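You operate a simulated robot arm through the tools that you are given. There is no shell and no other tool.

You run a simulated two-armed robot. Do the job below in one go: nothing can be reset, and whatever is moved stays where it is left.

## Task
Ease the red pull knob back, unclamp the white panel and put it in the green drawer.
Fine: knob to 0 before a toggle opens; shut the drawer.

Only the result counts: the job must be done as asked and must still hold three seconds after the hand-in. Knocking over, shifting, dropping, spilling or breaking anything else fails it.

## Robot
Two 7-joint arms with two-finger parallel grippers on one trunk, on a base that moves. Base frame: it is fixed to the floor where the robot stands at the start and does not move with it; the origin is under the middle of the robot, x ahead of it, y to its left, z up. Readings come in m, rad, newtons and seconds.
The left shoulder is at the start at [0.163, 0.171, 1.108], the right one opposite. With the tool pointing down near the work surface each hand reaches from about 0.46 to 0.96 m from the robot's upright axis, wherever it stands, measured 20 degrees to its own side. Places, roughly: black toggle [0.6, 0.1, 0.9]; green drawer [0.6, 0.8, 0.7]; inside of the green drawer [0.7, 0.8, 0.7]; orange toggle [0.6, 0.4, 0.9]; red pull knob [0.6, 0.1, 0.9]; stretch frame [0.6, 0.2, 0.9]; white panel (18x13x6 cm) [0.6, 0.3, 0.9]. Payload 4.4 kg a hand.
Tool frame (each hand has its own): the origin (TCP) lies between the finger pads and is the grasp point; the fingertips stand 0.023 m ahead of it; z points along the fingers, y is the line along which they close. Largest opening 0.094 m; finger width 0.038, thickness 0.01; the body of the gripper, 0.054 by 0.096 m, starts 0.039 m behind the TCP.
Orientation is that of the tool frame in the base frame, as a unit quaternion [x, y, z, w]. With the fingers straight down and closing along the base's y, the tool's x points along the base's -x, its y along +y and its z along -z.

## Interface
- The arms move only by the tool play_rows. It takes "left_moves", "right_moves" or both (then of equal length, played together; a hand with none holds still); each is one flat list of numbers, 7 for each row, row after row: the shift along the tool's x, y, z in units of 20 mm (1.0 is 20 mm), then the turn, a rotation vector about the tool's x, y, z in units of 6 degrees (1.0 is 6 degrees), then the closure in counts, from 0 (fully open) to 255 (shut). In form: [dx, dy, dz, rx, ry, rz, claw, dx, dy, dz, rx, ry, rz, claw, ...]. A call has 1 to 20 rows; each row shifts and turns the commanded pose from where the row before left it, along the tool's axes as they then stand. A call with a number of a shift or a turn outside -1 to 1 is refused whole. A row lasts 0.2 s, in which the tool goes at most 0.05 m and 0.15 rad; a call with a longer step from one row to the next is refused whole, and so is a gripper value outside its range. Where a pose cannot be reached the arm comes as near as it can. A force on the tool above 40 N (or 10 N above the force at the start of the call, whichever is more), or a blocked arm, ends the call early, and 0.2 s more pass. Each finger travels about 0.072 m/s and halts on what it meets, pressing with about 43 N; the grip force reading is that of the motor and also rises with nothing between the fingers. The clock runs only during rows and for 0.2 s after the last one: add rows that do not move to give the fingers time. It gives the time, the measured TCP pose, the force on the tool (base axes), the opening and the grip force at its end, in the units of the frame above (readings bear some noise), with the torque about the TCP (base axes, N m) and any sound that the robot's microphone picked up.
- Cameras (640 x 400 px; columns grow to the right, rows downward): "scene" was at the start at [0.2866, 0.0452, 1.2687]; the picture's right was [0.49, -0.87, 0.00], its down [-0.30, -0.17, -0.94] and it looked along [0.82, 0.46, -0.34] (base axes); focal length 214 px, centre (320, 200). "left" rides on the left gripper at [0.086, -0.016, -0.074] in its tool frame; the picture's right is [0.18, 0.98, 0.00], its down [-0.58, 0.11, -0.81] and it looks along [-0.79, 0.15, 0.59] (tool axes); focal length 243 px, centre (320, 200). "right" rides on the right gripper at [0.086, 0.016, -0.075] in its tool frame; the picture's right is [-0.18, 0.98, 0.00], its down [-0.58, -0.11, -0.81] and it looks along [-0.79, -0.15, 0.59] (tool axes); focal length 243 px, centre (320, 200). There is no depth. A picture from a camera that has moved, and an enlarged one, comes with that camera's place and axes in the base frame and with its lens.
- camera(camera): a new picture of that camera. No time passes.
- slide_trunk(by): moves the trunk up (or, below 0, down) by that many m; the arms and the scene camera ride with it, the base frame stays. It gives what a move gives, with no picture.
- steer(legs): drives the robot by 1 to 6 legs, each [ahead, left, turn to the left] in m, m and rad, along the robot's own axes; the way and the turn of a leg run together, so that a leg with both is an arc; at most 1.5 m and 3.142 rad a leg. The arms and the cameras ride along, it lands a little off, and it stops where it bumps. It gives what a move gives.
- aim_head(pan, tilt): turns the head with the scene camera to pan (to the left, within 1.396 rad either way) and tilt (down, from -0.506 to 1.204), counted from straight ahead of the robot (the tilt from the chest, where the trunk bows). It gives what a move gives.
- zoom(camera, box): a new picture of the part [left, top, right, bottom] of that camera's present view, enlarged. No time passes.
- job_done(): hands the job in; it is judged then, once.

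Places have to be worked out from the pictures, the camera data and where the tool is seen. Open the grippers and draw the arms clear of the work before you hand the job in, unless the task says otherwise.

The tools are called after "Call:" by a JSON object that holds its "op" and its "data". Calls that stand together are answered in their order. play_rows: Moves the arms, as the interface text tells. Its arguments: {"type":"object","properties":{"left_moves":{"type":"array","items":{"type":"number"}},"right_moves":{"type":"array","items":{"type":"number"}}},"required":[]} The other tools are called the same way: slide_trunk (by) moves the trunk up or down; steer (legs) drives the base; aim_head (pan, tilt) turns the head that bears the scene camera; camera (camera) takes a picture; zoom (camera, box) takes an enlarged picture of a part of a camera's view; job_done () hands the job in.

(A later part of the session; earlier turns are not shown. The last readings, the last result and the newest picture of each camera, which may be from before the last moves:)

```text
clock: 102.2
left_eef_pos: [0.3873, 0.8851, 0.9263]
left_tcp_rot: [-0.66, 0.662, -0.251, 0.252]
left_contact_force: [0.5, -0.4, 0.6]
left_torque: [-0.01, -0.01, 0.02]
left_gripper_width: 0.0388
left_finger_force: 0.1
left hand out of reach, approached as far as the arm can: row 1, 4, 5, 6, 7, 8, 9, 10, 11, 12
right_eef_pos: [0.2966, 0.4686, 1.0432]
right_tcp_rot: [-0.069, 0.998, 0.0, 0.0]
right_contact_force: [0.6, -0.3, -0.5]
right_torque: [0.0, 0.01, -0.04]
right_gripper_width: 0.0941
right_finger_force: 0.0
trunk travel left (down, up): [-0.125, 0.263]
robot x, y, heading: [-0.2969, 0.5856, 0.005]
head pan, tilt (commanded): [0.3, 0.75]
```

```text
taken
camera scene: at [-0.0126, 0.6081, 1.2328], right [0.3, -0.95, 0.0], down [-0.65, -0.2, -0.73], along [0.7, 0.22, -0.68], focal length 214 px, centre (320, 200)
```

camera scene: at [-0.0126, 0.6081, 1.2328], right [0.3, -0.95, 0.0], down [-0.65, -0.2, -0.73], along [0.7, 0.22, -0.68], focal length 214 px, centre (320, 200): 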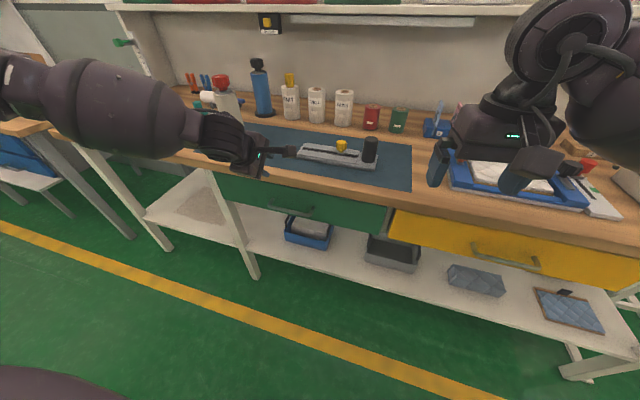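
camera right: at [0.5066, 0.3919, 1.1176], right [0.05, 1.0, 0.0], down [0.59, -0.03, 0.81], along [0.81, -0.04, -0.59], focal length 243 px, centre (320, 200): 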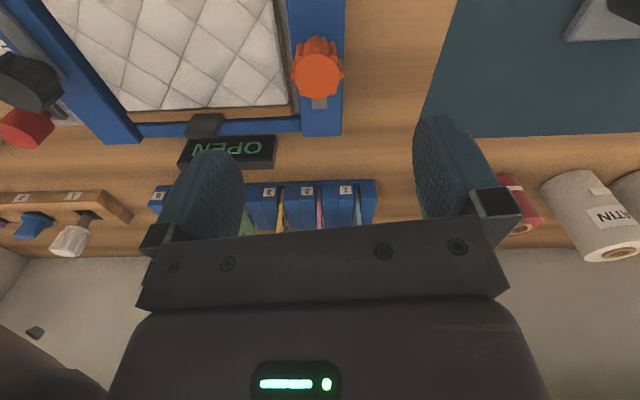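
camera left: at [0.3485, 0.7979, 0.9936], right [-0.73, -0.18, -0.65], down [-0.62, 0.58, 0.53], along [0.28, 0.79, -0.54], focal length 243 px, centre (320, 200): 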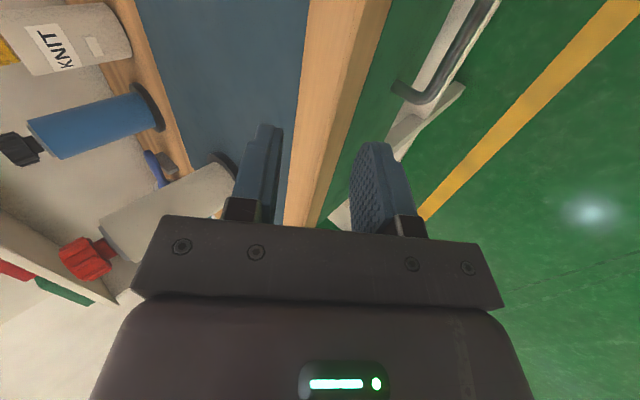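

The elbow swings out awkwardly to the left in this pose, so I abort it: back the hand up and toward the robot first.

Call:
{"op": "play_rows", "data": {"left_moves": [0.3, 0, -0.97, 0, 0, 0, 150, 0.3, 0, -0.97, 0, 0, 0, 150, 0.3, 0, -0.97, 0, 0, 0, 150, 0.3, 0, -0.97, 0, 0, 0, 150, 0.3, 0, -0.97, 0, 0, 0, 150, 0.3, 0, -0.97, 0, 0, 0, 150, 0.3, 0, -0.97, 0, 0, 0, 150, 0.3, 0, -0.97, 0, 0, 0, 150]}}

Call:
{"op": "camera", "data": {"camera": "scene"}}

```text
clock: 104.0
left_eef_pos: [0.2793, 0.8373, 1.0423]
left_tcp_rot: [0.661, -0.659, 0.255, -0.254]
left_contact_force: [-0.7, -0.5, -0.4]
left_torque: [0.03, 0.02, 0.0]
left_gripper_width: 0.0391
left_finger_force: 0.0
right_eef_pos: [0.2951, 0.4692, 1.0433]
right_tcp_rot: [-0.069, 0.998, 0.001, -0.001]
right_contact_force: [0.1, -0.1, 0.0]
right_torque: [-0.01, -0.01, 0.01]
right_gripper_width: 0.0938
right_finger_force: 0.0
trunk travel left (down, up): [-0.125, 0.263]
robot x, y, heading: [-0.298, 0.581, 0.006]
head pan, tilt (commanded): [0.3, 0.75]
```

```text
taken
camera scene: at [-0.0134, 0.608, 1.2332], right [0.3, -0.95, 0.0], down [-0.65, -0.2, -0.73], along [0.7, 0.22, -0.68], focal length 214 px, centre (320, 200)
```

scene: 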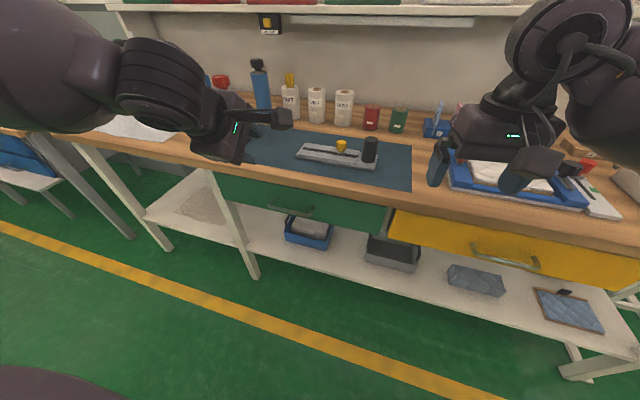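

Now undo the tilt and the wrist turn to get back to the plain downward pose.

Call:
{"op": "play_rows", "data": {"left_moves": [0.3, 0, -0.3, -1, 0, 0, 100, 0.3, 0, -0.3, -1, 0, 0, 100, 0.3, 0, -0.3, -1, 0, 0, 100, 0.3, 0, -0.3, -1, 0, 0, 100, 0.3, 0, -0.3, -1, 0, 0, 100, 0.3, 0, -0.3, -1, 0, 0, 100, 0.3, 0, -0.3, -1, 0, 0, 100]}}

Call:
{"op": "play_rows", "data": {"left_moves": [0, 0, 0, 0, 0, 1, 0, 0, 0, 0, 0, 0, 1, 0, 0, 0, 0, 0, 0, 1, 0, 0, 0, 0, 0, 0, 1, 0, 0, 0, 0, 0, 0, 1, 0, 0, 0, 0, 0, 0, 1, 0, 0, 0, 0, 0, 0, 1, 0, 0, 0, 0, 0, 0, 1, 0, 0, 0, 0, 0, 0, 1, 0, 0, 0, 0, 0, 0, 1, 0, 0, 0, 0, 0, 0, 1, 0, 0, 0, 0, 0, 0, 1, 0, 0, 0, 0, 0, 0, 1, 0, 0, 0, 0, 0, 0, 1, 0, 0, 0, 0, 0, 0, 1, 0]}}

Call:
{"op": "camera", "data": {"camera": "scene"}}

```text
clock: 105.6
left_eef_pos: [0.2637, 0.795, 1.0811]
left_tcp_rot: [0.708, -0.706, 0.0, 0.0]
left_contact_force: [0.1, -0.1, 1.2]
left_torque: [0.02, 0.01, 0.0]
left_gripper_width: 0.0573
left_finger_force: 0.0
right_eef_pos: [0.2972, 0.4686, 1.0436]
right_tcp_rot: [-0.069, 0.998, 0.0, 0.0]
right_contact_force: [0.4, 0.4, 0.4]
right_torque: [0.01, -0.02, 0.01]
right_gripper_width: 0.0939
right_finger_force: 0.0
trunk travel left (down, up): [-0.125, 0.263]
robot x, y, heading: [-0.297, 0.5827, 0.007]
head pan, tilt (commanded): [0.3, 0.75]
```

```text
clock: 108.8
left_eef_pos: [0.2651, 0.7952, 1.0816]
left_tcp_rot: [0.0, 1.0, -0.001, 0.001]
left_contact_force: [0.1, -0.4, 0.2]
left_torque: [0.03, -0.01, -0.02]
left_gripper_width: 0.0942
left_finger_force: 0.0
right_eef_pos: [0.2961, 0.4707, 1.0438]
right_tcp_rot: [-0.069, 0.998, 0.0, -0.001]
right_contact_force: [0.5, 0.4, -0.3]
right_torque: [-0.02, 0.0, 0.02]
right_gripper_width: 0.094
right_finger_force: 0.0
trunk travel left (down, up): [-0.125, 0.263]
robot x, y, heading: [-0.2954, 0.5807, 0.001]
head pan, tilt (commanded): [0.3, 0.75]
```

```text
taken
camera scene: at [-0.0129, 0.608, 1.233], right [0.3, -0.95, 0.0], down [-0.65, -0.2, -0.73], along [0.7, 0.22, -0.68], focal length 214 px, centre (320, 200)
```

scene: 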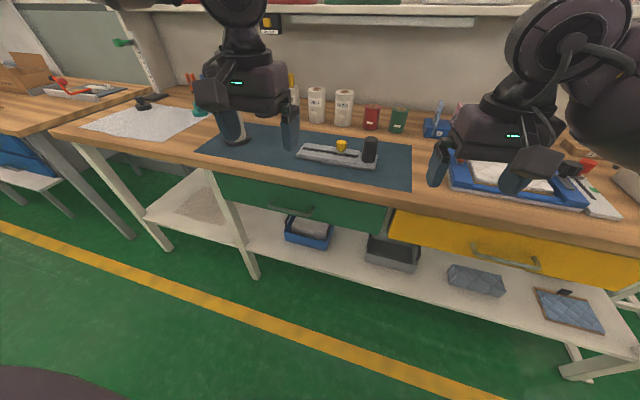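

The left arm is unfavourable here, while the right arm has proven dexterous. I'll use the right arm for the drawer too: drive left so the handle is on the right arm's side.

Call:
{"op": "steer", "data": {"legs": [[0, 0.45, 0]]}}

Call:
{"op": "aim_head", "data": {"pan": -0.3, "tilt": 0.8}}

Call:
{"op": "camera", "data": {"camera": "scene"}}

Call:
{"op": "camera", "data": {"camera": "right"}}

```text
clock: 113.3
left_eef_pos: [0.2608, 1.2536, 1.0806]
left_tcp_rot: [-0.004, 1.0, 0.0, 0.0]
left_contact_force: [-0.2, -0.1, 0.1]
left_torque: [-0.02, 0.0, -0.01]
left_gripper_width: 0.0939
left_finger_force: 0.1
right_eef_pos: [0.2942, 0.9279, 1.0428]
right_tcp_rot: [-0.071, 0.997, 0.0, 0.0]
right_contact_force: [-0.2, -0.3, -0.1]
right_torque: [-0.02, 0.01, 0.0]
right_gripper_width: 0.0941
right_finger_force: 0.0
trunk travel left (down, up): [-0.125, 0.263]
robot x, y, heading: [-0.2979, 1.0402, 0.008]
head pan, tilt (commanded): [0.3, 0.75]
```

```text
clock: 114.3
left_eef_pos: [0.2608, 1.2549, 1.08]
left_tcp_rot: [-0.004, 1.0, 0.0, 0.0]
left_contact_force: [0.7, 0.1, -0.7]
left_torque: [0.03, -0.01, 0.0]
left_gripper_width: 0.0941
left_finger_force: 0.0
right_eef_pos: [0.2953, 0.9284, 1.0435]
right_tcp_rot: [-0.072, 0.997, 0.0, 0.0]
right_contact_force: [-0.4, 0.1, -0.8]
right_torque: [0.0, 0.0, 0.0]
right_gripper_width: 0.0936
right_finger_force: 0.1
trunk travel left (down, up): [-0.125, 0.263]
robot x, y, heading: [-0.2998, 1.0396, 0.002]
head pan, tilt (commanded): [-0.3, 0.799]
```

```text
taken
camera scene: at [-0.0169, 1.0169, 1.229], right [-0.29, -0.96, 0.0], down [-0.69, 0.21, -0.7], along [0.67, -0.2, -0.72], focal length 214 px, centre (320, 200)
```

scene: 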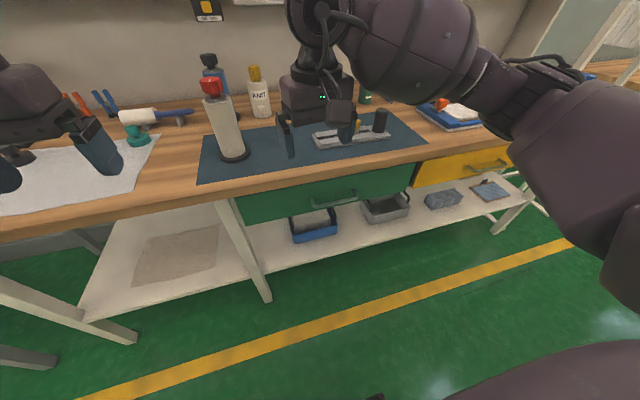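

```text
taken
camera right: at [0.2069, 0.9323, 1.1172], right [0.04, 1.0, 0.0], down [0.59, -0.02, 0.81], along [0.81, -0.03, -0.59], focal length 243 px, centre (320, 200)
```

right: 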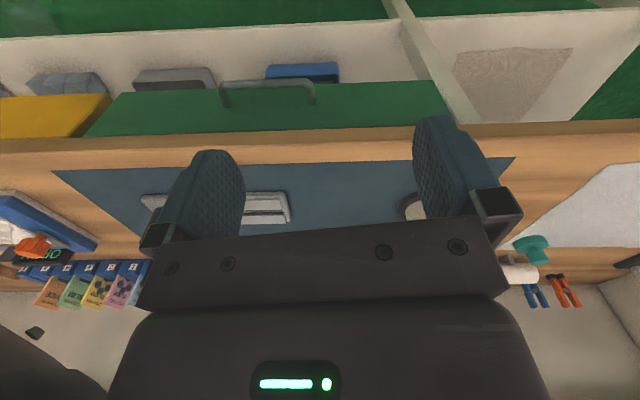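

Zooming both views on the handle to triangulate it precisely.

Call:
{"op": "zoom", "data": {"camera": "right", "box": [180, 40, 360, 150]}}

Call:
{"op": "zoom", "data": {"camera": "scene", "box": [220, 130, 440, 260]}}

```text
3.56 times, centred on (270, 95) of right
camera zoom: at [0.2069, 0.9323, 1.1172], right [0.04, 1.0, 0.0], down [0.59, -0.02, 0.81], along [0.81, -0.03, -0.59], focal length 863 px, centre (498, 573)
```

zoom: 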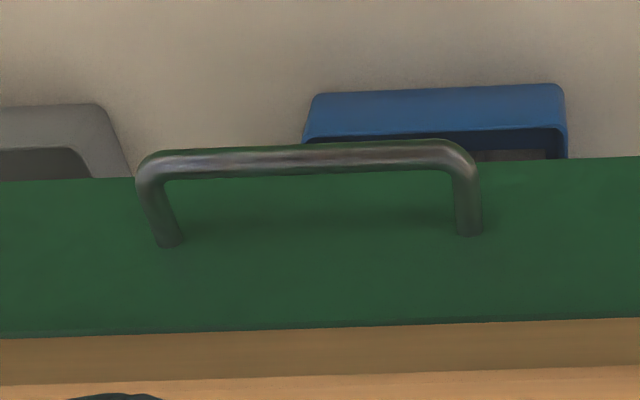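

```text
2.91 times, centred on (330, 195) of scene
camera zoom: at [-0.0169, 1.0169, 1.229], right [-0.29, -0.96, 0.0], down [-0.69, 0.21, -0.7], along [0.67, -0.2, -0.72], focal length 624 px, centre (291, 214)
```

zoom: 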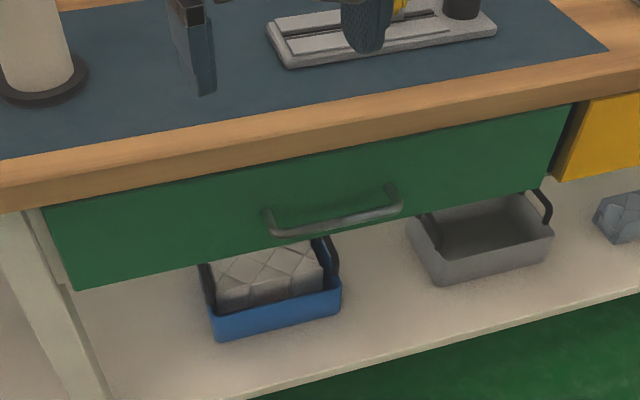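

Handle bar centre ≈ (0.395, 0.845, 0.765), ~11 mm thick, ~3.5 cm in front of the drawer face (x≈0.43). I turn the right wrist so the fingers close along x, and lower the trunk 0.12 m for easier reach.

Call:
{"op": "play_rows", "data": {"right_moves": [0, 0, 0, 0, 0, 1, 0, 0, 0, 0, 0, 0, 1, 0, 0, 0, 0, 0, 0, 1, 0, 0, 0, 0, 0, 0, 1, 0, 0, 0, 0, 0, 0, 1, 0, 0, 0, 0, 0, 0, 1, 0, 0, 0, 0, 0, 0, 1, 0, 0, 0, 0, 0, 0, 1, 0, 0, 0, 0, 0, 0, 1, 0, 0, 0, 0, 0, 0, 1, 0, 0, 0, 0, 0, 0, 1, 0, 0, 0, 0, 0, 0, 1, 0, 0, 0, 0, 0, 0, 1, 0, 0, 0, 0, 0, 0, 1, 0, 0, 0, 0, 0, 0, 1, 0, 0, 0, 0, 0, 0, 1, 0, 0, 0, 0, 0, 0, 0.35, 0]}}

Call:
{"op": "slide_trunk", "data": {"by": -0.12}}

Call:
{"op": "camera", "data": {"camera": "scene"}}

Call:
{"op": "camera", "data": {"camera": "right"}}

```text
clock: 117.9
left_eef_pos: [0.2613, 1.2541, 1.081]
left_tcp_rot: [-0.004, 1.0, 0.0, 0.0]
left_contact_force: [-0.5, 0.5, -0.1]
left_torque: [-0.04, 0.0, 0.01]
left_gripper_width: 0.0941
left_finger_force: 0.1
right_eef_pos: [0.2946, 0.928, 1.0437]
right_tcp_rot: [0.707, 0.707, 0.001, 0.0]
right_contact_force: [0.4, 0.1, -0.5]
right_torque: [0.0, -0.01, 0.0]
right_gripper_width: 0.0941
right_finger_force: 0.2
trunk travel left (down, up): [-0.125, 0.263]
robot x, y, heading: [-0.3023, 1.0403, 0.007]
head pan, tilt (commanded): [-0.3, 0.799]
```

```text
clock: 119.4
left_eef_pos: [0.2604, 1.254, 0.9613]
left_tcp_rot: [-0.004, 1.0, 0.0, 0.002]
left_contact_force: [0.3, 0.1, -0.2]
left_torque: [0.0, -0.01, 0.02]
left_gripper_width: 0.0938
left_finger_force: 0.0
right_eef_pos: [0.2948, 0.9285, 0.9247]
right_tcp_rot: [0.707, 0.708, 0.001, 0.0]
right_contact_force: [-0.1, -0.5, -0.2]
right_torque: [-0.03, -0.02, 0.04]
right_gripper_width: 0.094
right_finger_force: 0.1
trunk travel left (down, up): [-0.005, 0.383]
robot x, y, heading: [-0.2994, 1.0386, 0.013]
head pan, tilt (commanded): [-0.3, 0.799]
```

```text
taken
camera scene: at [0.0823, 1.0175, 1.0823], right [-0.29, -0.96, 0.0], down [-0.69, 0.21, -0.7], along [0.67, -0.2, -0.72], focal length 214 px, centre (320, 200)
```

scene: 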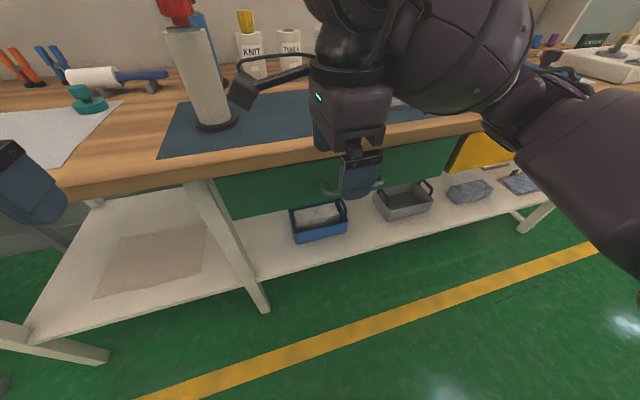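

```text
taken
camera right: at [0.31, 1.015, 0.9985], right [0.98, -0.18, 0.0], down [-0.11, -0.58, 0.81], along [-0.15, -0.79, -0.59], focal length 243 px, centre (320, 200)
```

right: 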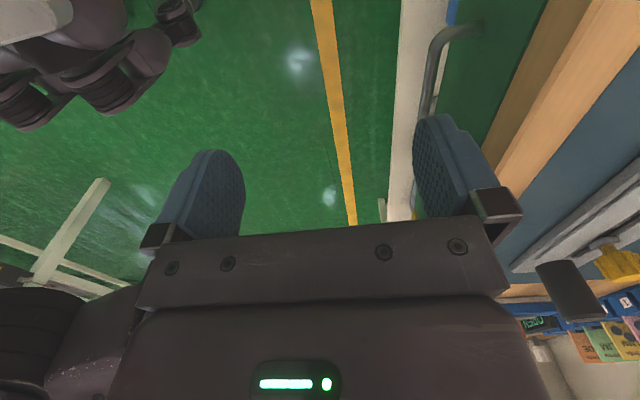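

Trunk is down and the right hand sits at (0.295, 0.93, 0.925). Now I tilt the hand ~20° forward and move to a pre-grasp point just above and in front of the bar.

Call:
{"op": "play_rows", "data": {"right_moves": [0, 0, 0, -0.85, 0, 0, 0, 0, 0, 0, -0.85, 0, 0, 60, 0, 0, 0, -0.85, 0, 0, 120, 0, 0, 0, -0.85, 0, 0, 150, -0.835, 0.277, 0.69, 0, 0, 0, 150, -0.835, 0.277, 0.69, 0, 0, 0, 150, -0.835, 0.277, 0.69, 0, 0, 0, 150, -0.835, 0.277, 0.69, 0, 0, 0, 150, -0.835, 0.277, 0.69, 0, 0, 0, 150]}}

Call:
{"op": "camera", "data": {"camera": "right"}}

Call:
{"op": "camera", "data": {"camera": "scene"}}

```text
clock: 121.4
left_eef_pos: [0.2606, 1.2541, 0.9607]
left_tcp_rot: [-0.004, 1.0, 0.0, 0.0]
left_contact_force: [0.6, -0.6, 0.5]
left_torque: [0.01, -0.01, -0.04]
left_gripper_width: 0.0941
left_finger_force: 0.0
right_eef_pos: [0.3446, 0.8435, 0.8681]
right_tcp_rot: [0.695, 0.697, 0.126, 0.125]
right_contact_force: [0.9, -0.7, 0.5]
right_torque: [0.01, 0.02, -0.03]
right_gripper_width: 0.0387
right_finger_force: 0.0
trunk travel left (down, up): [-0.005, 0.383]
robot x, y, heading: [-0.3008, 1.0406, 0.005]
head pan, tilt (commanded): [-0.3, 0.799]
```

```text
taken
camera right: at [0.334, 0.9308, 0.943], right [0.92, -0.18, 0.34], down [-0.38, -0.58, 0.72], along [0.07, -0.79, -0.61], focal length 243 px, centre (320, 200)
```

right: 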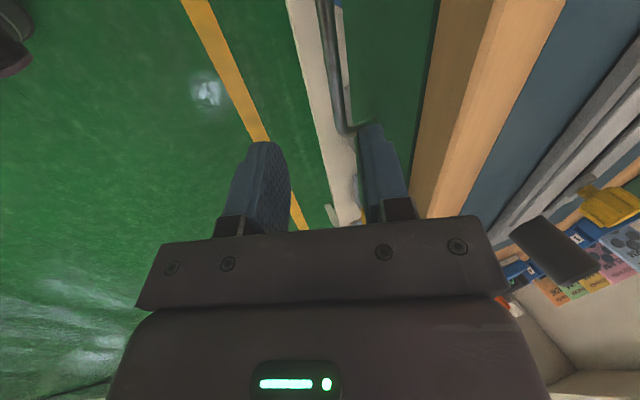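

```text
taken
camera scene: at [0.0833, 1.0174, 1.0818], right [-0.29, -0.96, 0.0], down [-0.69, 0.21, -0.7], along [0.67, -0.2, -0.72], focal length 214 px, centre (320, 200)
```

scene: 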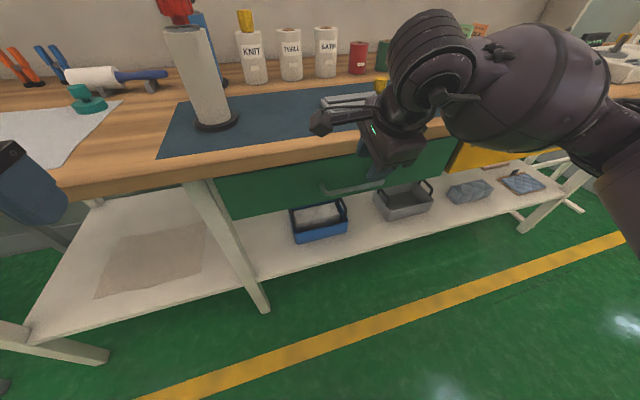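

The arm holds this tilt without trouble. Zooming to line up the bar between the fingers.

Call:
{"op": "zoom", "data": {"camera": "right", "box": [220, 0, 460, 200]}}

Call:
{"op": "zoom", "data": {"camera": "scene", "box": [280, 100, 460, 230]}}

```text
2.00 times, centred on (340, 100) of right
camera zoom: at [0.334, 0.9308, 0.943], right [0.92, -0.18, 0.34], down [-0.38, -0.58, 0.72], along [0.07, -0.79, -0.61], focal length 485 px, centre (280, 400)
```

zoom: 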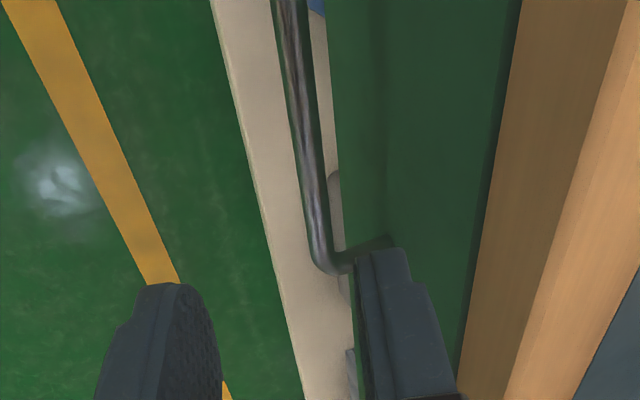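

```text
3.08 times, centred on (370, 165) of scene
camera zoom: at [0.0833, 1.0174, 1.0818], right [-0.29, -0.96, 0.0], down [-0.69, 0.21, -0.7], along [0.67, -0.2, -0.72], focal length 660 px, centre (166, 308)
```

zoom: 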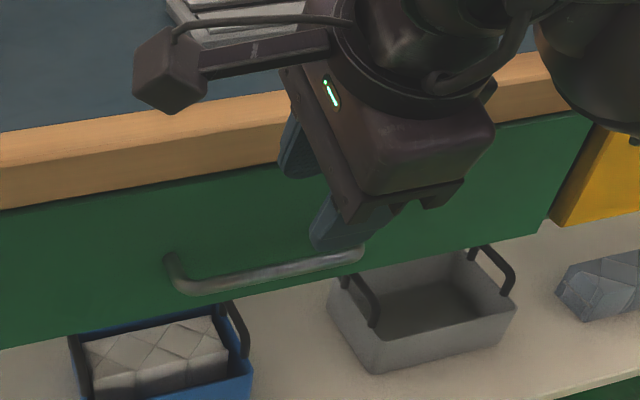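

Bar refined to ≈ (0.391, 0.846, 0.77). I narrow the fingers to ~30 mm and go to 6 cm before the grasp along the approach line.

Call:
{"op": "play_rows", "data": {"right_moves": [0.04, 0.15, 0.66, 0, 0, 0, 174, 0.04, 0.15, 0.66, 0, 0, 0, 174, 0.04, 0.15, 0.66, 0, 0, 0, 174]}}

Call:
{"op": "zoom", "data": {"camera": "right", "box": [220, 0, 460, 200]}}

Call:
{"op": "zoom", "data": {"camera": "scene", "box": [280, 100, 460, 230]}}

```text
clock: 122.2
left_eef_pos: [0.2614, 1.2548, 0.9601]
left_tcp_rot: [-0.003, 1.0, -0.001, 0.0]
left_contact_force: [-0.2, 0.2, -1.0]
left_torque: [0.0, -0.06, -0.01]
left_gripper_width: 0.0939
left_finger_force: 0.0
right_eef_pos: [0.3701, 0.8464, 0.8327]
right_tcp_rot: [0.695, 0.696, 0.126, 0.125]
right_contact_force: [-0.3, -1.1, 0.0]
right_torque: [0.02, 0.01, 0.01]
right_gripper_width: 0.0299
right_finger_force: 0.1
trunk travel left (down, up): [-0.005, 0.383]
robot x, y, heading: [-0.3012, 1.0399, 0.01]
head pan, tilt (commanded): [-0.3, 0.799]
```

```text
2.00 times, centred on (340, 100) of right
camera zoom: at [0.3587, 0.9334, 0.9085], right [0.92, -0.18, 0.34], down [-0.38, -0.58, 0.72], along [0.07, -0.79, -0.61], focal length 485 px, centre (280, 400)
```

zoom: 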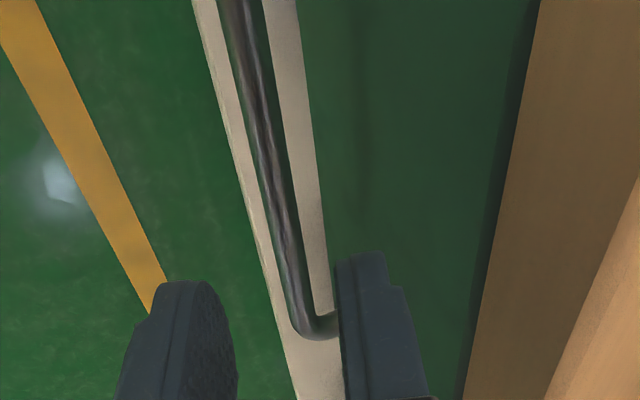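

```text
3.08 times, centred on (370, 165) of scene
camera zoom: at [0.0834, 1.0175, 1.0817], right [-0.29, -0.96, 0.0], down [-0.69, 0.21, -0.7], along [0.67, -0.2, -0.72], focal length 660 px, centre (166, 308)
```

zoom: 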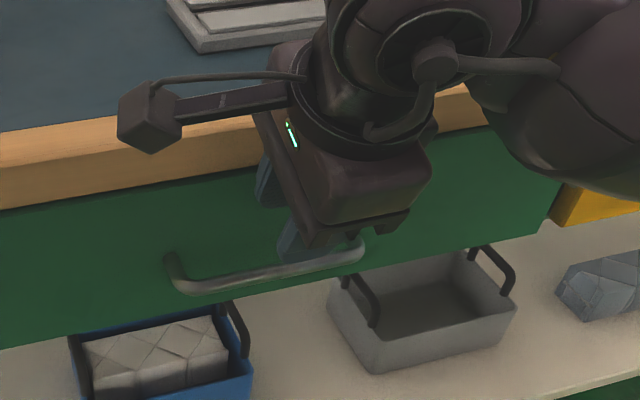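

The bar lies centred between the fingers along the approach line. I advance 59 mm along the tool axis and look again before closing.

Call:
{"op": "play_rows", "data": {"right_moves": [0, 0, 0.6, 0, 0, 0, 174, 0, 0, 0.6, 0, 0, 0, 174, 0, 0, 0.6, 0, 0, 0, 174, 0, 0, 0.6, 0, 0, 0, 174, 0, 0, 0.5, 0, 0, 0, 174]}}

Call:
{"op": "zoom", "data": {"camera": "right", "box": [220, 0, 460, 200]}}

Call:
{"op": "zoom", "data": {"camera": "scene", "box": [280, 100, 460, 230]}}

```text
clock: 123.4
left_eef_pos: [0.2612, 1.2543, 0.96]
left_tcp_rot: [-0.003, 1.0, 0.0, 0.0]
left_contact_force: [1.0, 0.1, 0.1]
left_torque: [-0.01, 0.0, -0.02]
left_gripper_width: 0.0941
left_finger_force: 0.0
right_eef_pos: [0.388, 0.8464, 0.7799]
right_tcp_rot: [0.696, 0.696, 0.126, 0.125]
right_contact_force: [-0.4, 0.5, -0.1]
right_torque: [-0.04, 0.01, 0.0]
right_gripper_width: 0.0298
right_finger_force: 0.0
trunk travel left (down, up): [-0.005, 0.383]
robot x, y, heading: [-0.3004, 1.0409, 0.009]
head pan, tilt (commanded): [-0.3, 0.799]
```

```text
2.00 times, centred on (340, 100) of right
camera zoom: at [0.377, 0.9348, 0.8547], right [0.92, -0.18, 0.34], down [-0.38, -0.58, 0.72], along [0.07, -0.79, -0.61], focal length 485 px, centre (280, 400)
```

zoom: 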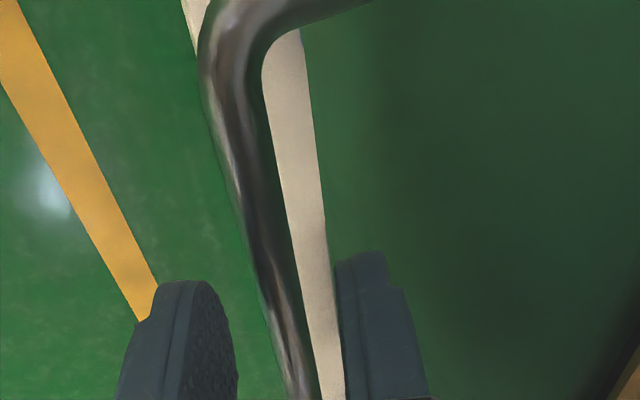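

```text
3.08 times, centred on (370, 165) of scene
camera zoom: at [0.0833, 1.0175, 1.0817], right [-0.29, -0.96, 0.0], down [-0.69, 0.21, -0.7], along [0.67, -0.2, -0.72], focal length 660 px, centre (166, 308)
```

zoom: 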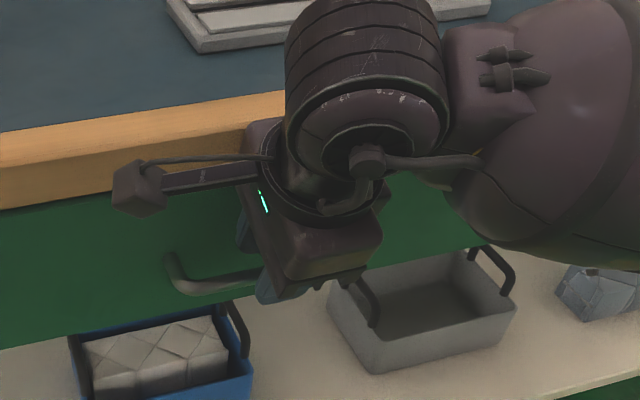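

The bar lies between the fingers as planned, just ahead of the TCP. Closing on it.

Call:
{"op": "play_rows", "data": {"right_moves": [0, 0, 0, 0, 0, 0, 220, 0, 0, 0, 0, 0, 0, 255, 0, 0, 0, 0, 0, 0, 255, 0, 0, 0, 0, 0, 0, 255]}}

Call:
{"op": "zoom", "data": {"camera": "right", "box": [220, 0, 460, 200]}}

```text
clock: 124.4
left_eef_pos: [0.26, 1.2534, 0.9619]
left_tcp_rot: [-0.004, 1.0, 0.001, 0.001]
left_contact_force: [0.7, -0.2, -0.4]
left_torque: [0.02, 0.03, 0.0]
left_gripper_width: 0.0939
left_finger_force: 0.1
right_eef_pos: [0.3869, 0.8472, 0.7822]
right_tcp_rot: [0.695, 0.696, 0.127, 0.126]
right_contact_force: [-3.7, -2.0, 16.2]
right_torque: [0.24, -0.08, 0.1]
right_gripper_width: 0.0001
right_finger_force: 42.3
trunk travel left (down, up): [-0.005, 0.383]
robot x, y, heading: [-0.3014, 1.0418, 0.006]
head pan, tilt (commanded): [-0.3, 0.799]
```

```text
2.00 times, centred on (340, 100) of right
camera zoom: at [0.3761, 0.935, 0.8572], right [0.92, -0.18, 0.35], down [-0.38, -0.58, 0.72], along [0.07, -0.79, -0.61], focal length 485 px, centre (280, 400)
```

zoom: 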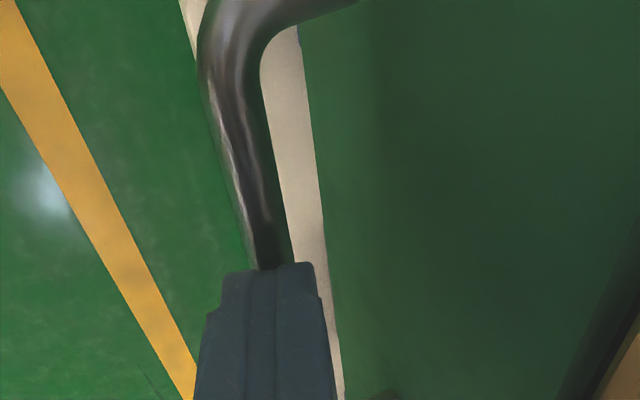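

The fingers closed empty just above the bar, so the bar sits ~1.5 cm lower (centre z≈0.753). I back off slightly, reopen, advance further and close again.

Call:
{"op": "play_rows", "data": {"right_moves": [0, 0, -0.4, 0, 0, 0, 255, 0, 0, 0, 0, 0, 0, 174, 0, 0, 0, 0, 0, 0, 174, 0, 0, 0.5, 0, 0, 0, 174, 0, 0, 0.5, 0, 0, 0, 174, 0, 0, 0.5, 0, 0, 0, 174]}}

Call:
{"op": "zoom", "data": {"camera": "right", "box": [220, 0, 460, 200]}}

```text
clock: 125.8
left_eef_pos: [0.261, 1.2528, 0.9603]
left_tcp_rot: [-0.004, 1.0, 0.0, 0.0]
left_contact_force: [-0.2, -0.3, -0.5]
left_torque: [-0.02, 0.03, 0.03]
left_gripper_width: 0.0938
left_finger_force: 0.2
right_eef_pos: [0.395, 0.8473, 0.758]
right_tcp_rot: [0.695, 0.697, 0.126, 0.124]
right_contact_force: [0.0, 0.0, 0.3]
right_torque: [0.0, 0.0, -0.02]
right_gripper_width: 0.0299
right_finger_force: 0.1
trunk travel left (down, up): [-0.005, 0.383]
robot x, y, heading: [-0.2972, 1.0388, 0.006]
head pan, tilt (commanded): [-0.3, 0.799]
```

```text
2.00 times, centred on (340, 100) of right
camera zoom: at [0.3844, 0.9345, 0.8336], right [0.92, -0.18, 0.34], down [-0.38, -0.58, 0.72], along [0.07, -0.79, -0.61], focal length 485 px, centre (280, 400)
```

zoom: 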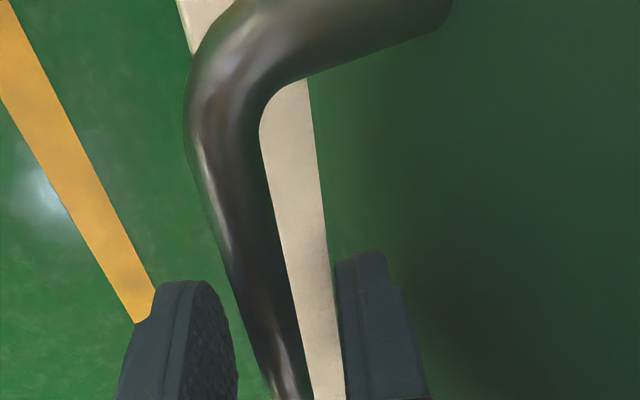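

No contact, and the bar is deeper between the fingers. Closing.

Call:
{"op": "play_rows", "data": {"right_moves": [0, 0, 0, 0, 0, 0, 220, 0, 0, 0, 0, 0, 0, 255, 0, 0, 0, 0, 0, 0, 255, 0, 0, 0, 0, 0, 0, 255]}}

Call:
{"op": "zoom", "data": {"camera": "right", "box": [220, 0, 460, 200]}}

```text
clock: 126.8
left_eef_pos: [0.2605, 1.253, 0.96]
left_tcp_rot: [-0.003, 1.0, -0.001, 0.0]
left_contact_force: [-0.1, 0.7, 0.2]
left_torque: [0.01, 0.02, 0.01]
left_gripper_width: 0.0941
left_finger_force: 0.2
right_eef_pos: [0.3948, 0.848, 0.759]
right_tcp_rot: [0.695, 0.697, 0.126, 0.124]
right_contact_force: [1.0, -1.2, 1.5]
right_torque: [-0.61, -0.01, 1.56]
right_gripper_width: 0.0119
right_finger_force: 44.8
trunk travel left (down, up): [-0.005, 0.383]
robot x, y, heading: [-0.3032, 1.0369, 0.007]
head pan, tilt (commanded): [-0.3, 0.799]
```

```text
2.00 times, centred on (340, 100) of right
camera zoom: at [0.3842, 0.9346, 0.834], right [0.92, -0.18, 0.34], down [-0.38, -0.58, 0.72], along [0.07, -0.79, -0.61], focal length 485 px, centre (280, 400)
```

zoom: 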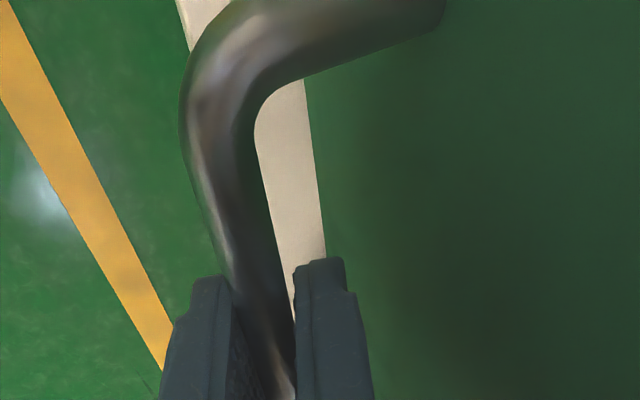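

Got it: the handle is held (opening 0.0119). I test with a 20 mm pull toward the robot.

Call:
{"op": "play_rows", "data": {"right_moves": [0, -0.235, -0.087, 0, 0, 0, 255, 0, -0.235, -0.087, 0, 0, 0, 255, 0, -0.235, -0.087, 0, 0, 0, 255, 0, -0.235, -0.087, 0, 0, 0, 255]}}

Call:
{"op": "camera", "data": {"camera": "scene"}}

```text
clock: 127.8
left_eef_pos: [0.2607, 1.2536, 0.9608]
left_tcp_rot: [-0.004, 1.0, 0.0, 0.0]
left_contact_force: [-0.2, 0.1, -0.5]
left_torque: [-0.04, -0.01, -0.02]
left_gripper_width: 0.0943
left_finger_force: 0.0
right_eef_pos: [0.3749, 0.8472, 0.7582]
right_tcp_rot: [0.696, 0.696, 0.126, 0.125]
right_contact_force: [0.0, -0.1, -5.9]
right_torque: [-0.8, -0.04, 1.54]
right_gripper_width: 0.0118
right_finger_force: 45.1
trunk travel left (down, up): [-0.005, 0.383]
robot x, y, heading: [-0.2994, 1.0344, 0.006]
head pan, tilt (commanded): [-0.3, 0.799]
```

```text
taken
camera scene: at [0.0836, 1.0176, 1.0816], right [-0.29, -0.96, 0.0], down [-0.69, 0.21, -0.7], along [0.67, -0.2, -0.72], focal length 214 px, centre (320, 200)
```

scene: 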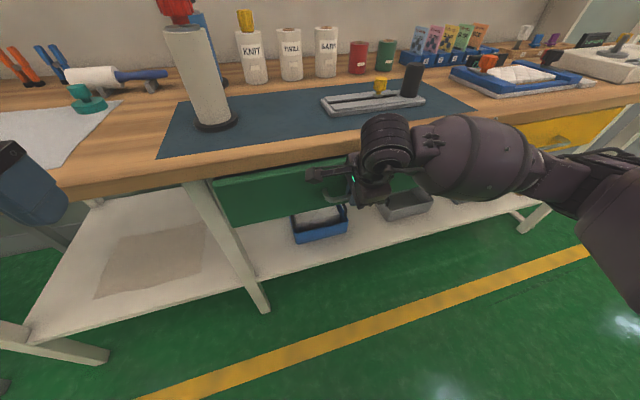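

The drawer slides easily. I pull further by driving the base straight back 0.2 m with the grip held.

Call:
{"op": "steer", "data": {"legs": [[-0.2, 0, 0]]}}

Call:
{"op": "camera", "data": {"camera": "scene"}}

```text
clock: 129.4
left_eef_pos: [0.0563, 1.2534, 0.9599]
left_tcp_rot: [-0.005, 1.0, 0.0, -0.001]
left_contact_force: [0.2, 0.1, -0.1]
left_torque: [0.02, -0.01, 0.0]
left_gripper_width: 0.094
left_finger_force: 0.1
right_eef_pos: [0.1702, 0.8472, 0.7588]
right_tcp_rot: [0.695, 0.697, 0.124, 0.125]
right_contact_force: [0.1, 12.5, -11.4]
right_torque: [-0.91, -0.02, 0.99]
right_gripper_width: 0.0117
right_finger_force: 44.7
trunk travel left (down, up): [-0.005, 0.383]
robot x, y, heading: [-0.5085, 1.0355, 0.008]
head pan, tilt (commanded): [-0.3, 0.799]
```

```text
taken
camera scene: at [-0.1223, 1.017, 1.0814], right [-0.29, -0.96, 0.0], down [-0.69, 0.21, -0.7], along [0.67, -0.2, -0.72], focal length 214 px, centre (320, 200)
```

scene: 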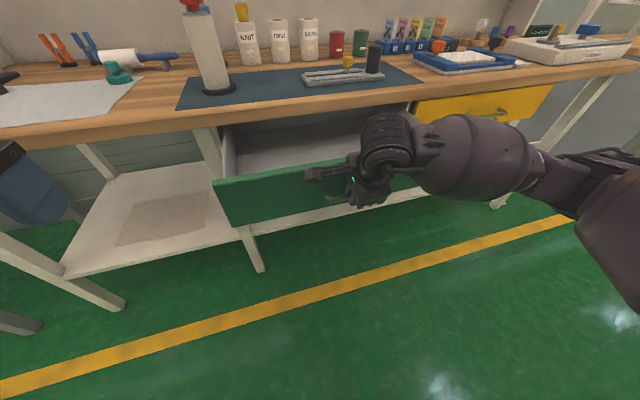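

The drawer is open about 22 cm. I pull it another 8 cm for comfortable room.

Call:
{"op": "steer", "data": {"legs": [[-0.08, 0, 0]]}}

Call:
{"op": "camera", "data": {"camera": "scene"}}

```text
clock: 130.6
left_eef_pos: [-0.022, 1.2526, 0.9612]
left_tcp_rot: [-0.004, 1.0, 0.001, 0.001]
left_contact_force: [-0.5, -1.0, 0.7]
left_torque: [-0.05, -0.02, 0.0]
left_gripper_width: 0.0942
left_finger_force: 0.0
right_eef_pos: [0.096, 0.8472, 0.7605]
right_tcp_rot: [0.693, 0.698, 0.128, 0.127]
right_contact_force: [1.0, -0.1, 0.2]
right_torque: [-0.53, -0.03, 0.77]
right_gripper_width: 0.0118
right_finger_force: 44.7
trunk travel left (down, up): [-0.005, 0.383]
robot x, y, heading: [-0.5833, 1.0373, 0.008]
head pan, tilt (commanded): [-0.3, 0.799]
stopped in leg 1: the force on the tool passed its limit at 74 N (the readings are from after the stop); the commanded pose is now the measured one
```

```text
taken
camera scene: at [-0.1987, 1.0165, 1.0818], right [-0.29, -0.96, 0.0], down [-0.69, 0.2, -0.7], along [0.67, -0.2, -0.72], focal length 214 px, centre (320, 200)
```

scene: 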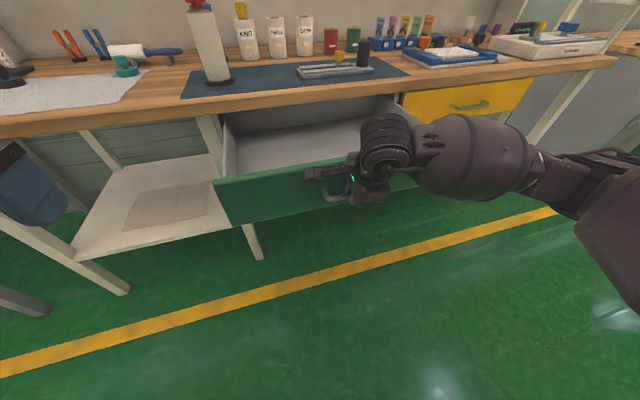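

The drawer has hit its end stop (74 N spike, now relaxed): open 30 cm. I release the handle and withdraw upward along the tool axis.

Call:
{"op": "play_rows", "data": {"right_moves": [0, 0, 0, 0, 0, 0, 174, 0, 0, 0, 0, 0, 0, 174, 0, 0, -0.6, 0, 0, 0, 174, 0, 0, -0.9, 0, 0, 0, 174, 0, 0, -0.9, 0, 0, 0, 174, 0, 0, -0.9, 0, 0, 0, 174, 0, 0, -0.9, 0, 0, 0, 174, 0, 0, -0.9, 0, 0, 0, 174]}}

Call:
{"op": "camera", "data": {"camera": "scene"}}

```text
clock: 132.4
left_eef_pos: [-0.0219, 1.2516, 0.9599]
left_tcp_rot: [-0.004, 1.0, 0.0, 0.001]
left_contact_force: [0.4, 0.1, 0.2]
left_torque: [-0.02, 0.0, -0.02]
left_gripper_width: 0.094
left_finger_force: 0.1
right_eef_pos: [0.0596, 0.8458, 0.8549]
right_tcp_rot: [0.693, 0.698, 0.129, 0.126]
right_contact_force: [-0.1, 0.5, 0.4]
right_torque: [0.01, 0.02, 0.01]
right_gripper_width: 0.0303
right_finger_force: 0.0
trunk travel left (down, up): [-0.005, 0.383]
robot x, y, heading: [-0.5816, 1.0369, 0.013]
head pan, tilt (commanded): [-0.3, 0.799]
```

```text
taken
camera scene: at [-0.199, 1.0164, 1.0819], right [-0.29, -0.96, 0.0], down [-0.69, 0.21, -0.7], along [0.67, -0.2, -0.72], focal length 214 px, centre (320, 200)
```

scene: 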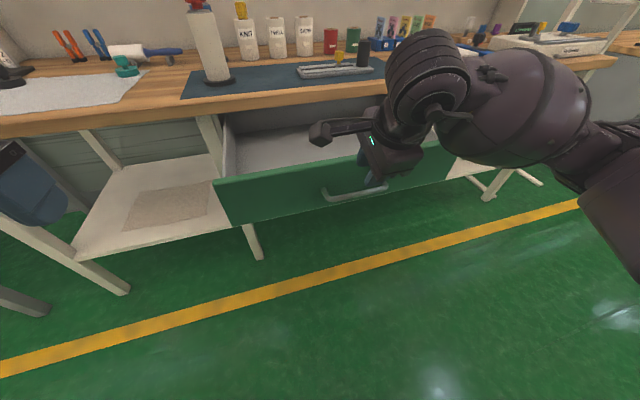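

The drawer stays open. Now untilt the right hand, raise the trunk back and lift the hand for travel.

Call:
{"op": "play_rows", "data": {"right_moves": [0, 0, 0, 0.87, 0, 0, 100, 0, 0, 0, 0.87, 0, 0, 0, 0, 0, 0, 0.87, 0, 0, 0, 0, 0, 0, 0.87, 0, 0, 0]}}

Call:
{"op": "slide_trunk", "data": {"by": 0.12}}

Call:
{"op": "play_rows", "data": {"right_moves": [0, 0, -0.9, 0, 0, 0, 0, 0, 0, -0.9, 0, 0, 0, 0, 0, 0, -0.9, 0, 0, 0, 0, 0, 0, -0.9, 0, 0, 0, 0, 0, 0, -0.9, 0, 0, 0, 0, 0, 0, -0.9, 0, 0, 0, 0]}}

```text
clock: 133.4
left_eef_pos: [-0.0217, 1.2538, 0.9593]
left_tcp_rot: [-0.004, 1.0, 0.0, 0.0]
left_contact_force: [0.6, 0.2, -0.5]
left_torque: [-0.01, 0.01, 0.0]
left_gripper_width: 0.0941
left_finger_force: 0.0
right_eef_pos: [0.0598, 0.8475, 0.8561]
right_tcp_rot: [0.705, 0.709, 0.0, -0.002]
right_contact_force: [0.2, 0.4, 0.0]
right_torque: [0.01, 0.01, -0.02]
right_gripper_width: 0.0939
right_finger_force: 0.1
trunk travel left (down, up): [-0.005, 0.383]
robot x, y, heading: [-0.5809, 1.0414, 0.011]
head pan, tilt (commanded): [-0.3, 0.799]
```

```text
clock: 134.9
left_eef_pos: [-0.0203, 1.2539, 1.0779]
left_tcp_rot: [-0.005, 1.0, 0.001, -0.002]
left_contact_force: [-0.3, -0.4, 0.2]
left_torque: [-0.02, 0.02, -0.01]
left_gripper_width: 0.094
left_finger_force: 0.1
right_eef_pos: [0.0612, 0.8467, 0.9713]
right_tcp_rot: [0.706, 0.708, -0.002, -0.003]
right_contact_force: [-0.3, 0.1, -0.3]
right_torque: [0.0, 0.01, 0.05]
right_gripper_width: 0.094
right_finger_force: 0.1
trunk travel left (down, up): [-0.125, 0.263]
robot x, y, heading: [-0.582, 1.0342, 0.009]
head pan, tilt (commanded): [-0.3, 0.799]
```

```text
clock: 136.3
left_eef_pos: [-0.0222, 1.2533, 1.0817]
left_tcp_rot: [-0.004, 1.0, 0.0, 0.001]
left_contact_force: [0.5, 0.5, -1.1]
left_torque: [0.0, -0.01, -0.01]
left_gripper_width: 0.0943
left_finger_force: 0.1
right_eef_pos: [0.0633, 0.8486, 1.0844]
right_tcp_rot: [0.705, 0.709, 0.0, -0.001]
right_contact_force: [0.0, -0.3, 0.0]
right_torque: [-0.02, -0.01, -0.01]
right_gripper_width: 0.0942
right_finger_force: 0.1
trunk travel left (down, up): [-0.125, 0.263]
robot x, y, heading: [-0.5804, 1.0364, 0.01]
head pan, tilt (commanded): [-0.3, 0.799]
```

Before leaving I look into the open drawer from here.

Call:
{"op": "aim_head", "data": {"pan": -0.3, "tilt": 0.6}}

Call:
{"op": "camera", "data": {"camera": "scene"}}

Call:
{"op": "zoom", "data": {"camera": "scene", "box": [180, 130, 480, 320]}}

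```text
clock: 137.0
left_eef_pos: [-0.022, 1.2527, 1.0806]
left_tcp_rot: [-0.005, 1.0, 0.0, 0.0]
left_contact_force: [-0.1, 0.2, -0.1]
left_torque: [0.01, -0.01, -0.03]
left_gripper_width: 0.094
left_finger_force: 0.1
right_eef_pos: [0.0636, 0.8484, 1.0831]
right_tcp_rot: [0.705, 0.709, -0.001, -0.002]
right_contact_force: [0.3, -0.3, 0.7]
right_torque: [0.0, -0.02, 0.0]
right_gripper_width: 0.094
right_finger_force: 0.0
trunk travel left (down, up): [-0.125, 0.263]
robot x, y, heading: [-0.5805, 1.0382, 0.01]
head pan, tilt (commanded): [-0.3, 0.6]
```

```text
taken
camera scene: at [-0.2916, 1.0132, 1.2458], right [-0.29, -0.96, 0.0], down [-0.54, 0.16, -0.82], along [0.79, -0.24, -0.57], focal length 214 px, centre (320, 200)
```

scene: 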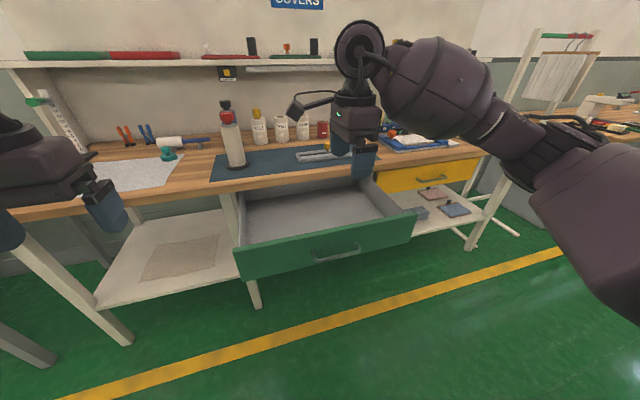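

```text
2.11 times, centred on (330, 225) of scene
camera zoom: at [-0.2916, 1.0132, 1.2458], right [-0.29, -0.96, 0.0], down [-0.54, 0.16, -0.82], along [0.79, -0.24, -0.57], focal length 452 px, centre (299, 147)
```

zoom: 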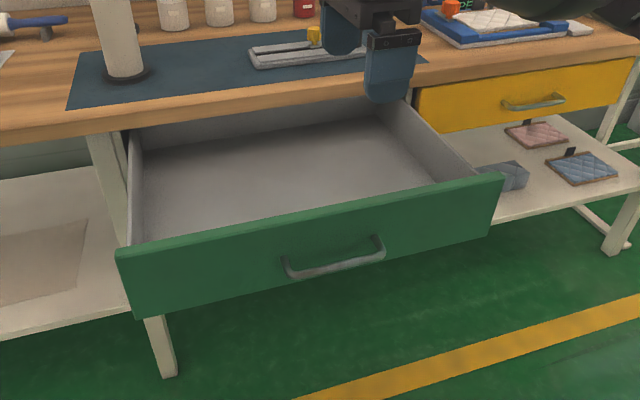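

The drawer is empty and open, floor well visible. Now I drive back along the aisle to the frame: right 0.67 m, then forward 0.43 m.

Call:
{"op": "steer", "data": {"legs": [[0, -0.67, -0.01], [0.42, 0, 0]]}}

Call:
{"op": "aim_head", "data": {"pan": -0.1, "tilt": 0.75}}

Call:
{"op": "camera", "data": {"camera": "scene"}}

Call:
{"op": "camera", "data": {"camera": "right"}}

```text
clock: 145.7
left_eef_pos: [0.4229, 0.5884, 1.0815]
left_tcp_rot: [-0.006, 1.0, 0.001, 0.001]
left_contact_force: [1.0, 0.1, -0.7]
left_torque: [-0.01, -0.01, -0.02]
left_gripper_width: 0.0937
left_finger_force: 0.1
right_eef_pos: [0.5096, 0.1821, 1.0831]
right_tcp_rot: [0.703, 0.711, -0.001, -0.001]
right_contact_force: [-0.2, 1.7, 0.3]
right_torque: [0.0, -0.02, 0.0]
right_gripper_width: 0.0937
right_finger_force: 0.1
trunk travel left (down, up): [-0.125, 0.263]
robot x, y, heading: [-0.1365, 0.3674, 0.019]
head pan, tilt (commanded): [-0.3, 0.6]
```

```text
clock: 146.4
left_eef_pos: [0.4233, 0.5869, 1.0811]
left_tcp_rot: [-0.006, 1.0, 0.0, 0.0]
left_contact_force: [0.2, 0.3, 0.0]
left_torque: [0.02, -0.02, 0.03]
left_gripper_width: 0.094
left_finger_force: 0.1
right_eef_pos: [0.5097, 0.1815, 1.0832]
right_tcp_rot: [0.703, 0.711, 0.001, -0.001]
right_contact_force: [0.3, -0.7, 0.1]
right_torque: [-0.02, -0.02, -0.03]
right_gripper_width: 0.0941
right_finger_force: 0.1
trunk travel left (down, up): [-0.125, 0.263]
robot x, y, heading: [-0.1351, 0.3692, 0.017]
head pan, tilt (commanded): [-0.099, 0.75]
```

```text
taken
camera scene: at [0.1526, 0.3639, 1.233], right [-0.09, -1.0, 0.0], down [-0.68, 0.06, -0.73], along [0.73, -0.06, -0.68], focal length 214 px, centre (320, 200)
```

scene: 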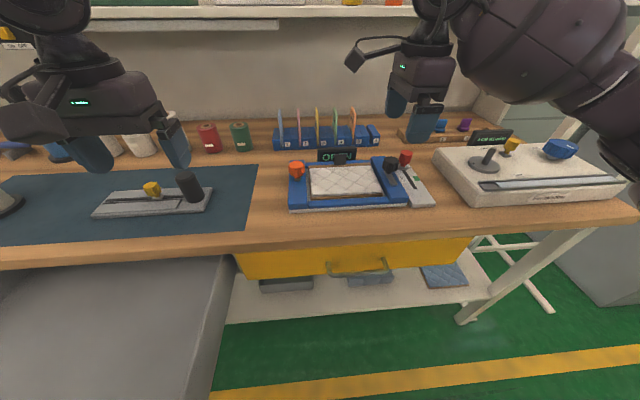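

```text
taken
camera right: at [0.5256, 0.2691, 1.1577], right [0.98, -0.17, 0.0], down [-0.1, -0.58, 0.81], along [-0.14, -0.79, -0.59], focal length 243 px, centre (320, 200)
```

right: 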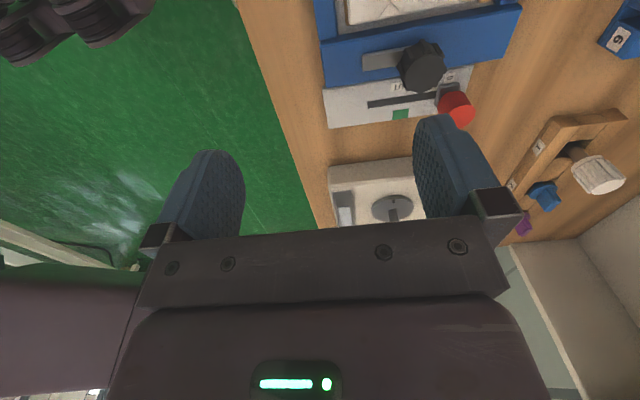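

Standing at (−0.135, 0.37). Zooming on the tab and display to refine the tab position before moving over it.

Call:
{"op": "zoom", "data": {"camera": "scene", "box": [270, 120, 450, 230]}}

Call:
{"op": "play_rows", "data": {"right_moves": [0.53, 0.92, 0, 0, 0, 0, 0, 0.53, 0.92, 0, 0, 0, 0, 0, 0.53, 0.92, 0, 0, 0, 0, 0, 0.53, 0.92, 0, 0, 0, 0, 0, 0.53, 0.92, 0, 0, 0, 0, 0, 0.53, 0.92, 0, 0, 0, 0, 0, 0.53, 0.92, 0, 0, 0, 0, 0, 0.53, 0.92, 0, 0, 0, 0, 0, 0, 0, 0.83, 0, 0, 0, 100, 0, 0, 0.83, 0, 0, 0, 100, 0, 0, 0.83, 0, 0, 0, 100]}}

Call:
{"op": "camera", "data": {"camera": "right"}}

```text
3.56 times, centred on (360, 175) of scene
camera zoom: at [0.1526, 0.3639, 1.233], right [-0.09, -1.0, 0.0], down [-0.68, 0.06, -0.73], along [0.73, -0.06, -0.68], focal length 763 px, centre (178, 289)
```

zoom: 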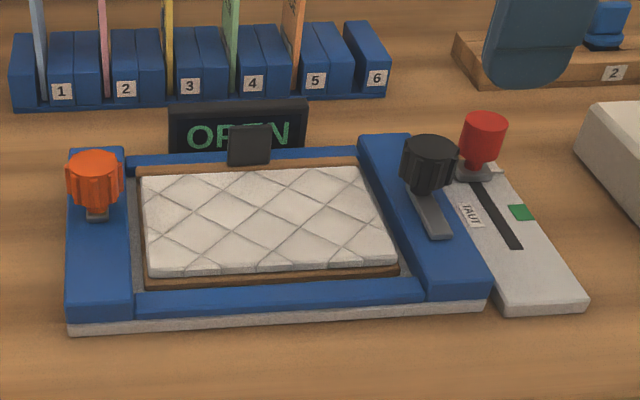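

```text
clock: 148.8
left_eef_pos: [0.4239, 0.5867, 1.0805]
left_tcp_rot: [-0.007, 1.0, 0.0, 0.0]
left_contact_force: [0.3, -0.3, 0.6]
left_torque: [0.01, 0.0, 0.0]
left_gripper_width: 0.0939
left_finger_force: 0.0
right_eef_pos: [0.6583, 0.2684, 1.0329]
right_tcp_rot: [0.704, 0.71, 0.0, -0.002]
right_contact_force: [0.6, 0.1, -0.5]
right_torque: [-0.01, 0.0, 0.01]
right_gripper_width: 0.0572
right_finger_force: 0.0
trunk travel left (down, up): [-0.125, 0.263]
robot x, y, heading: [-0.1333, 0.3691, 0.013]
head pan, tilt (commanded): [-0.099, 0.75]
```

```text
taken
camera right: at [0.6735, 0.3552, 1.1071], right [0.98, -0.17, 0.0], down [-0.1, -0.58, 0.81], along [-0.14, -0.79, -0.59], focal length 243 px, centre (320, 200)
```

right: 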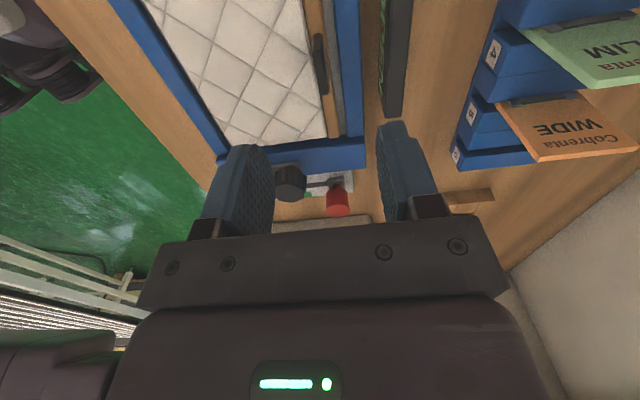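

The right hand is over the tab. Zooming to see the tab from above.

Call:
{"op": "zoom", "data": {"camera": "right", "box": [230, 0, 430, 125]}}

```text
3.20 times, centred on (330, 62) of right
camera zoom: at [0.6735, 0.3552, 1.1071], right [0.98, -0.17, 0.0], down [-0.1, -0.58, 0.81], along [-0.14, -0.79, -0.59], focal length 776 px, centre (288, 640)
```

zoom: 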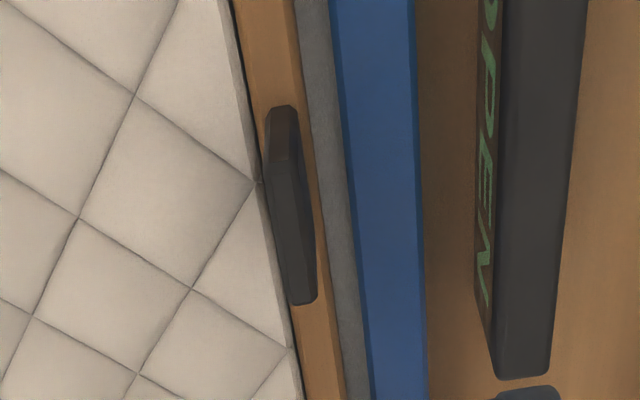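

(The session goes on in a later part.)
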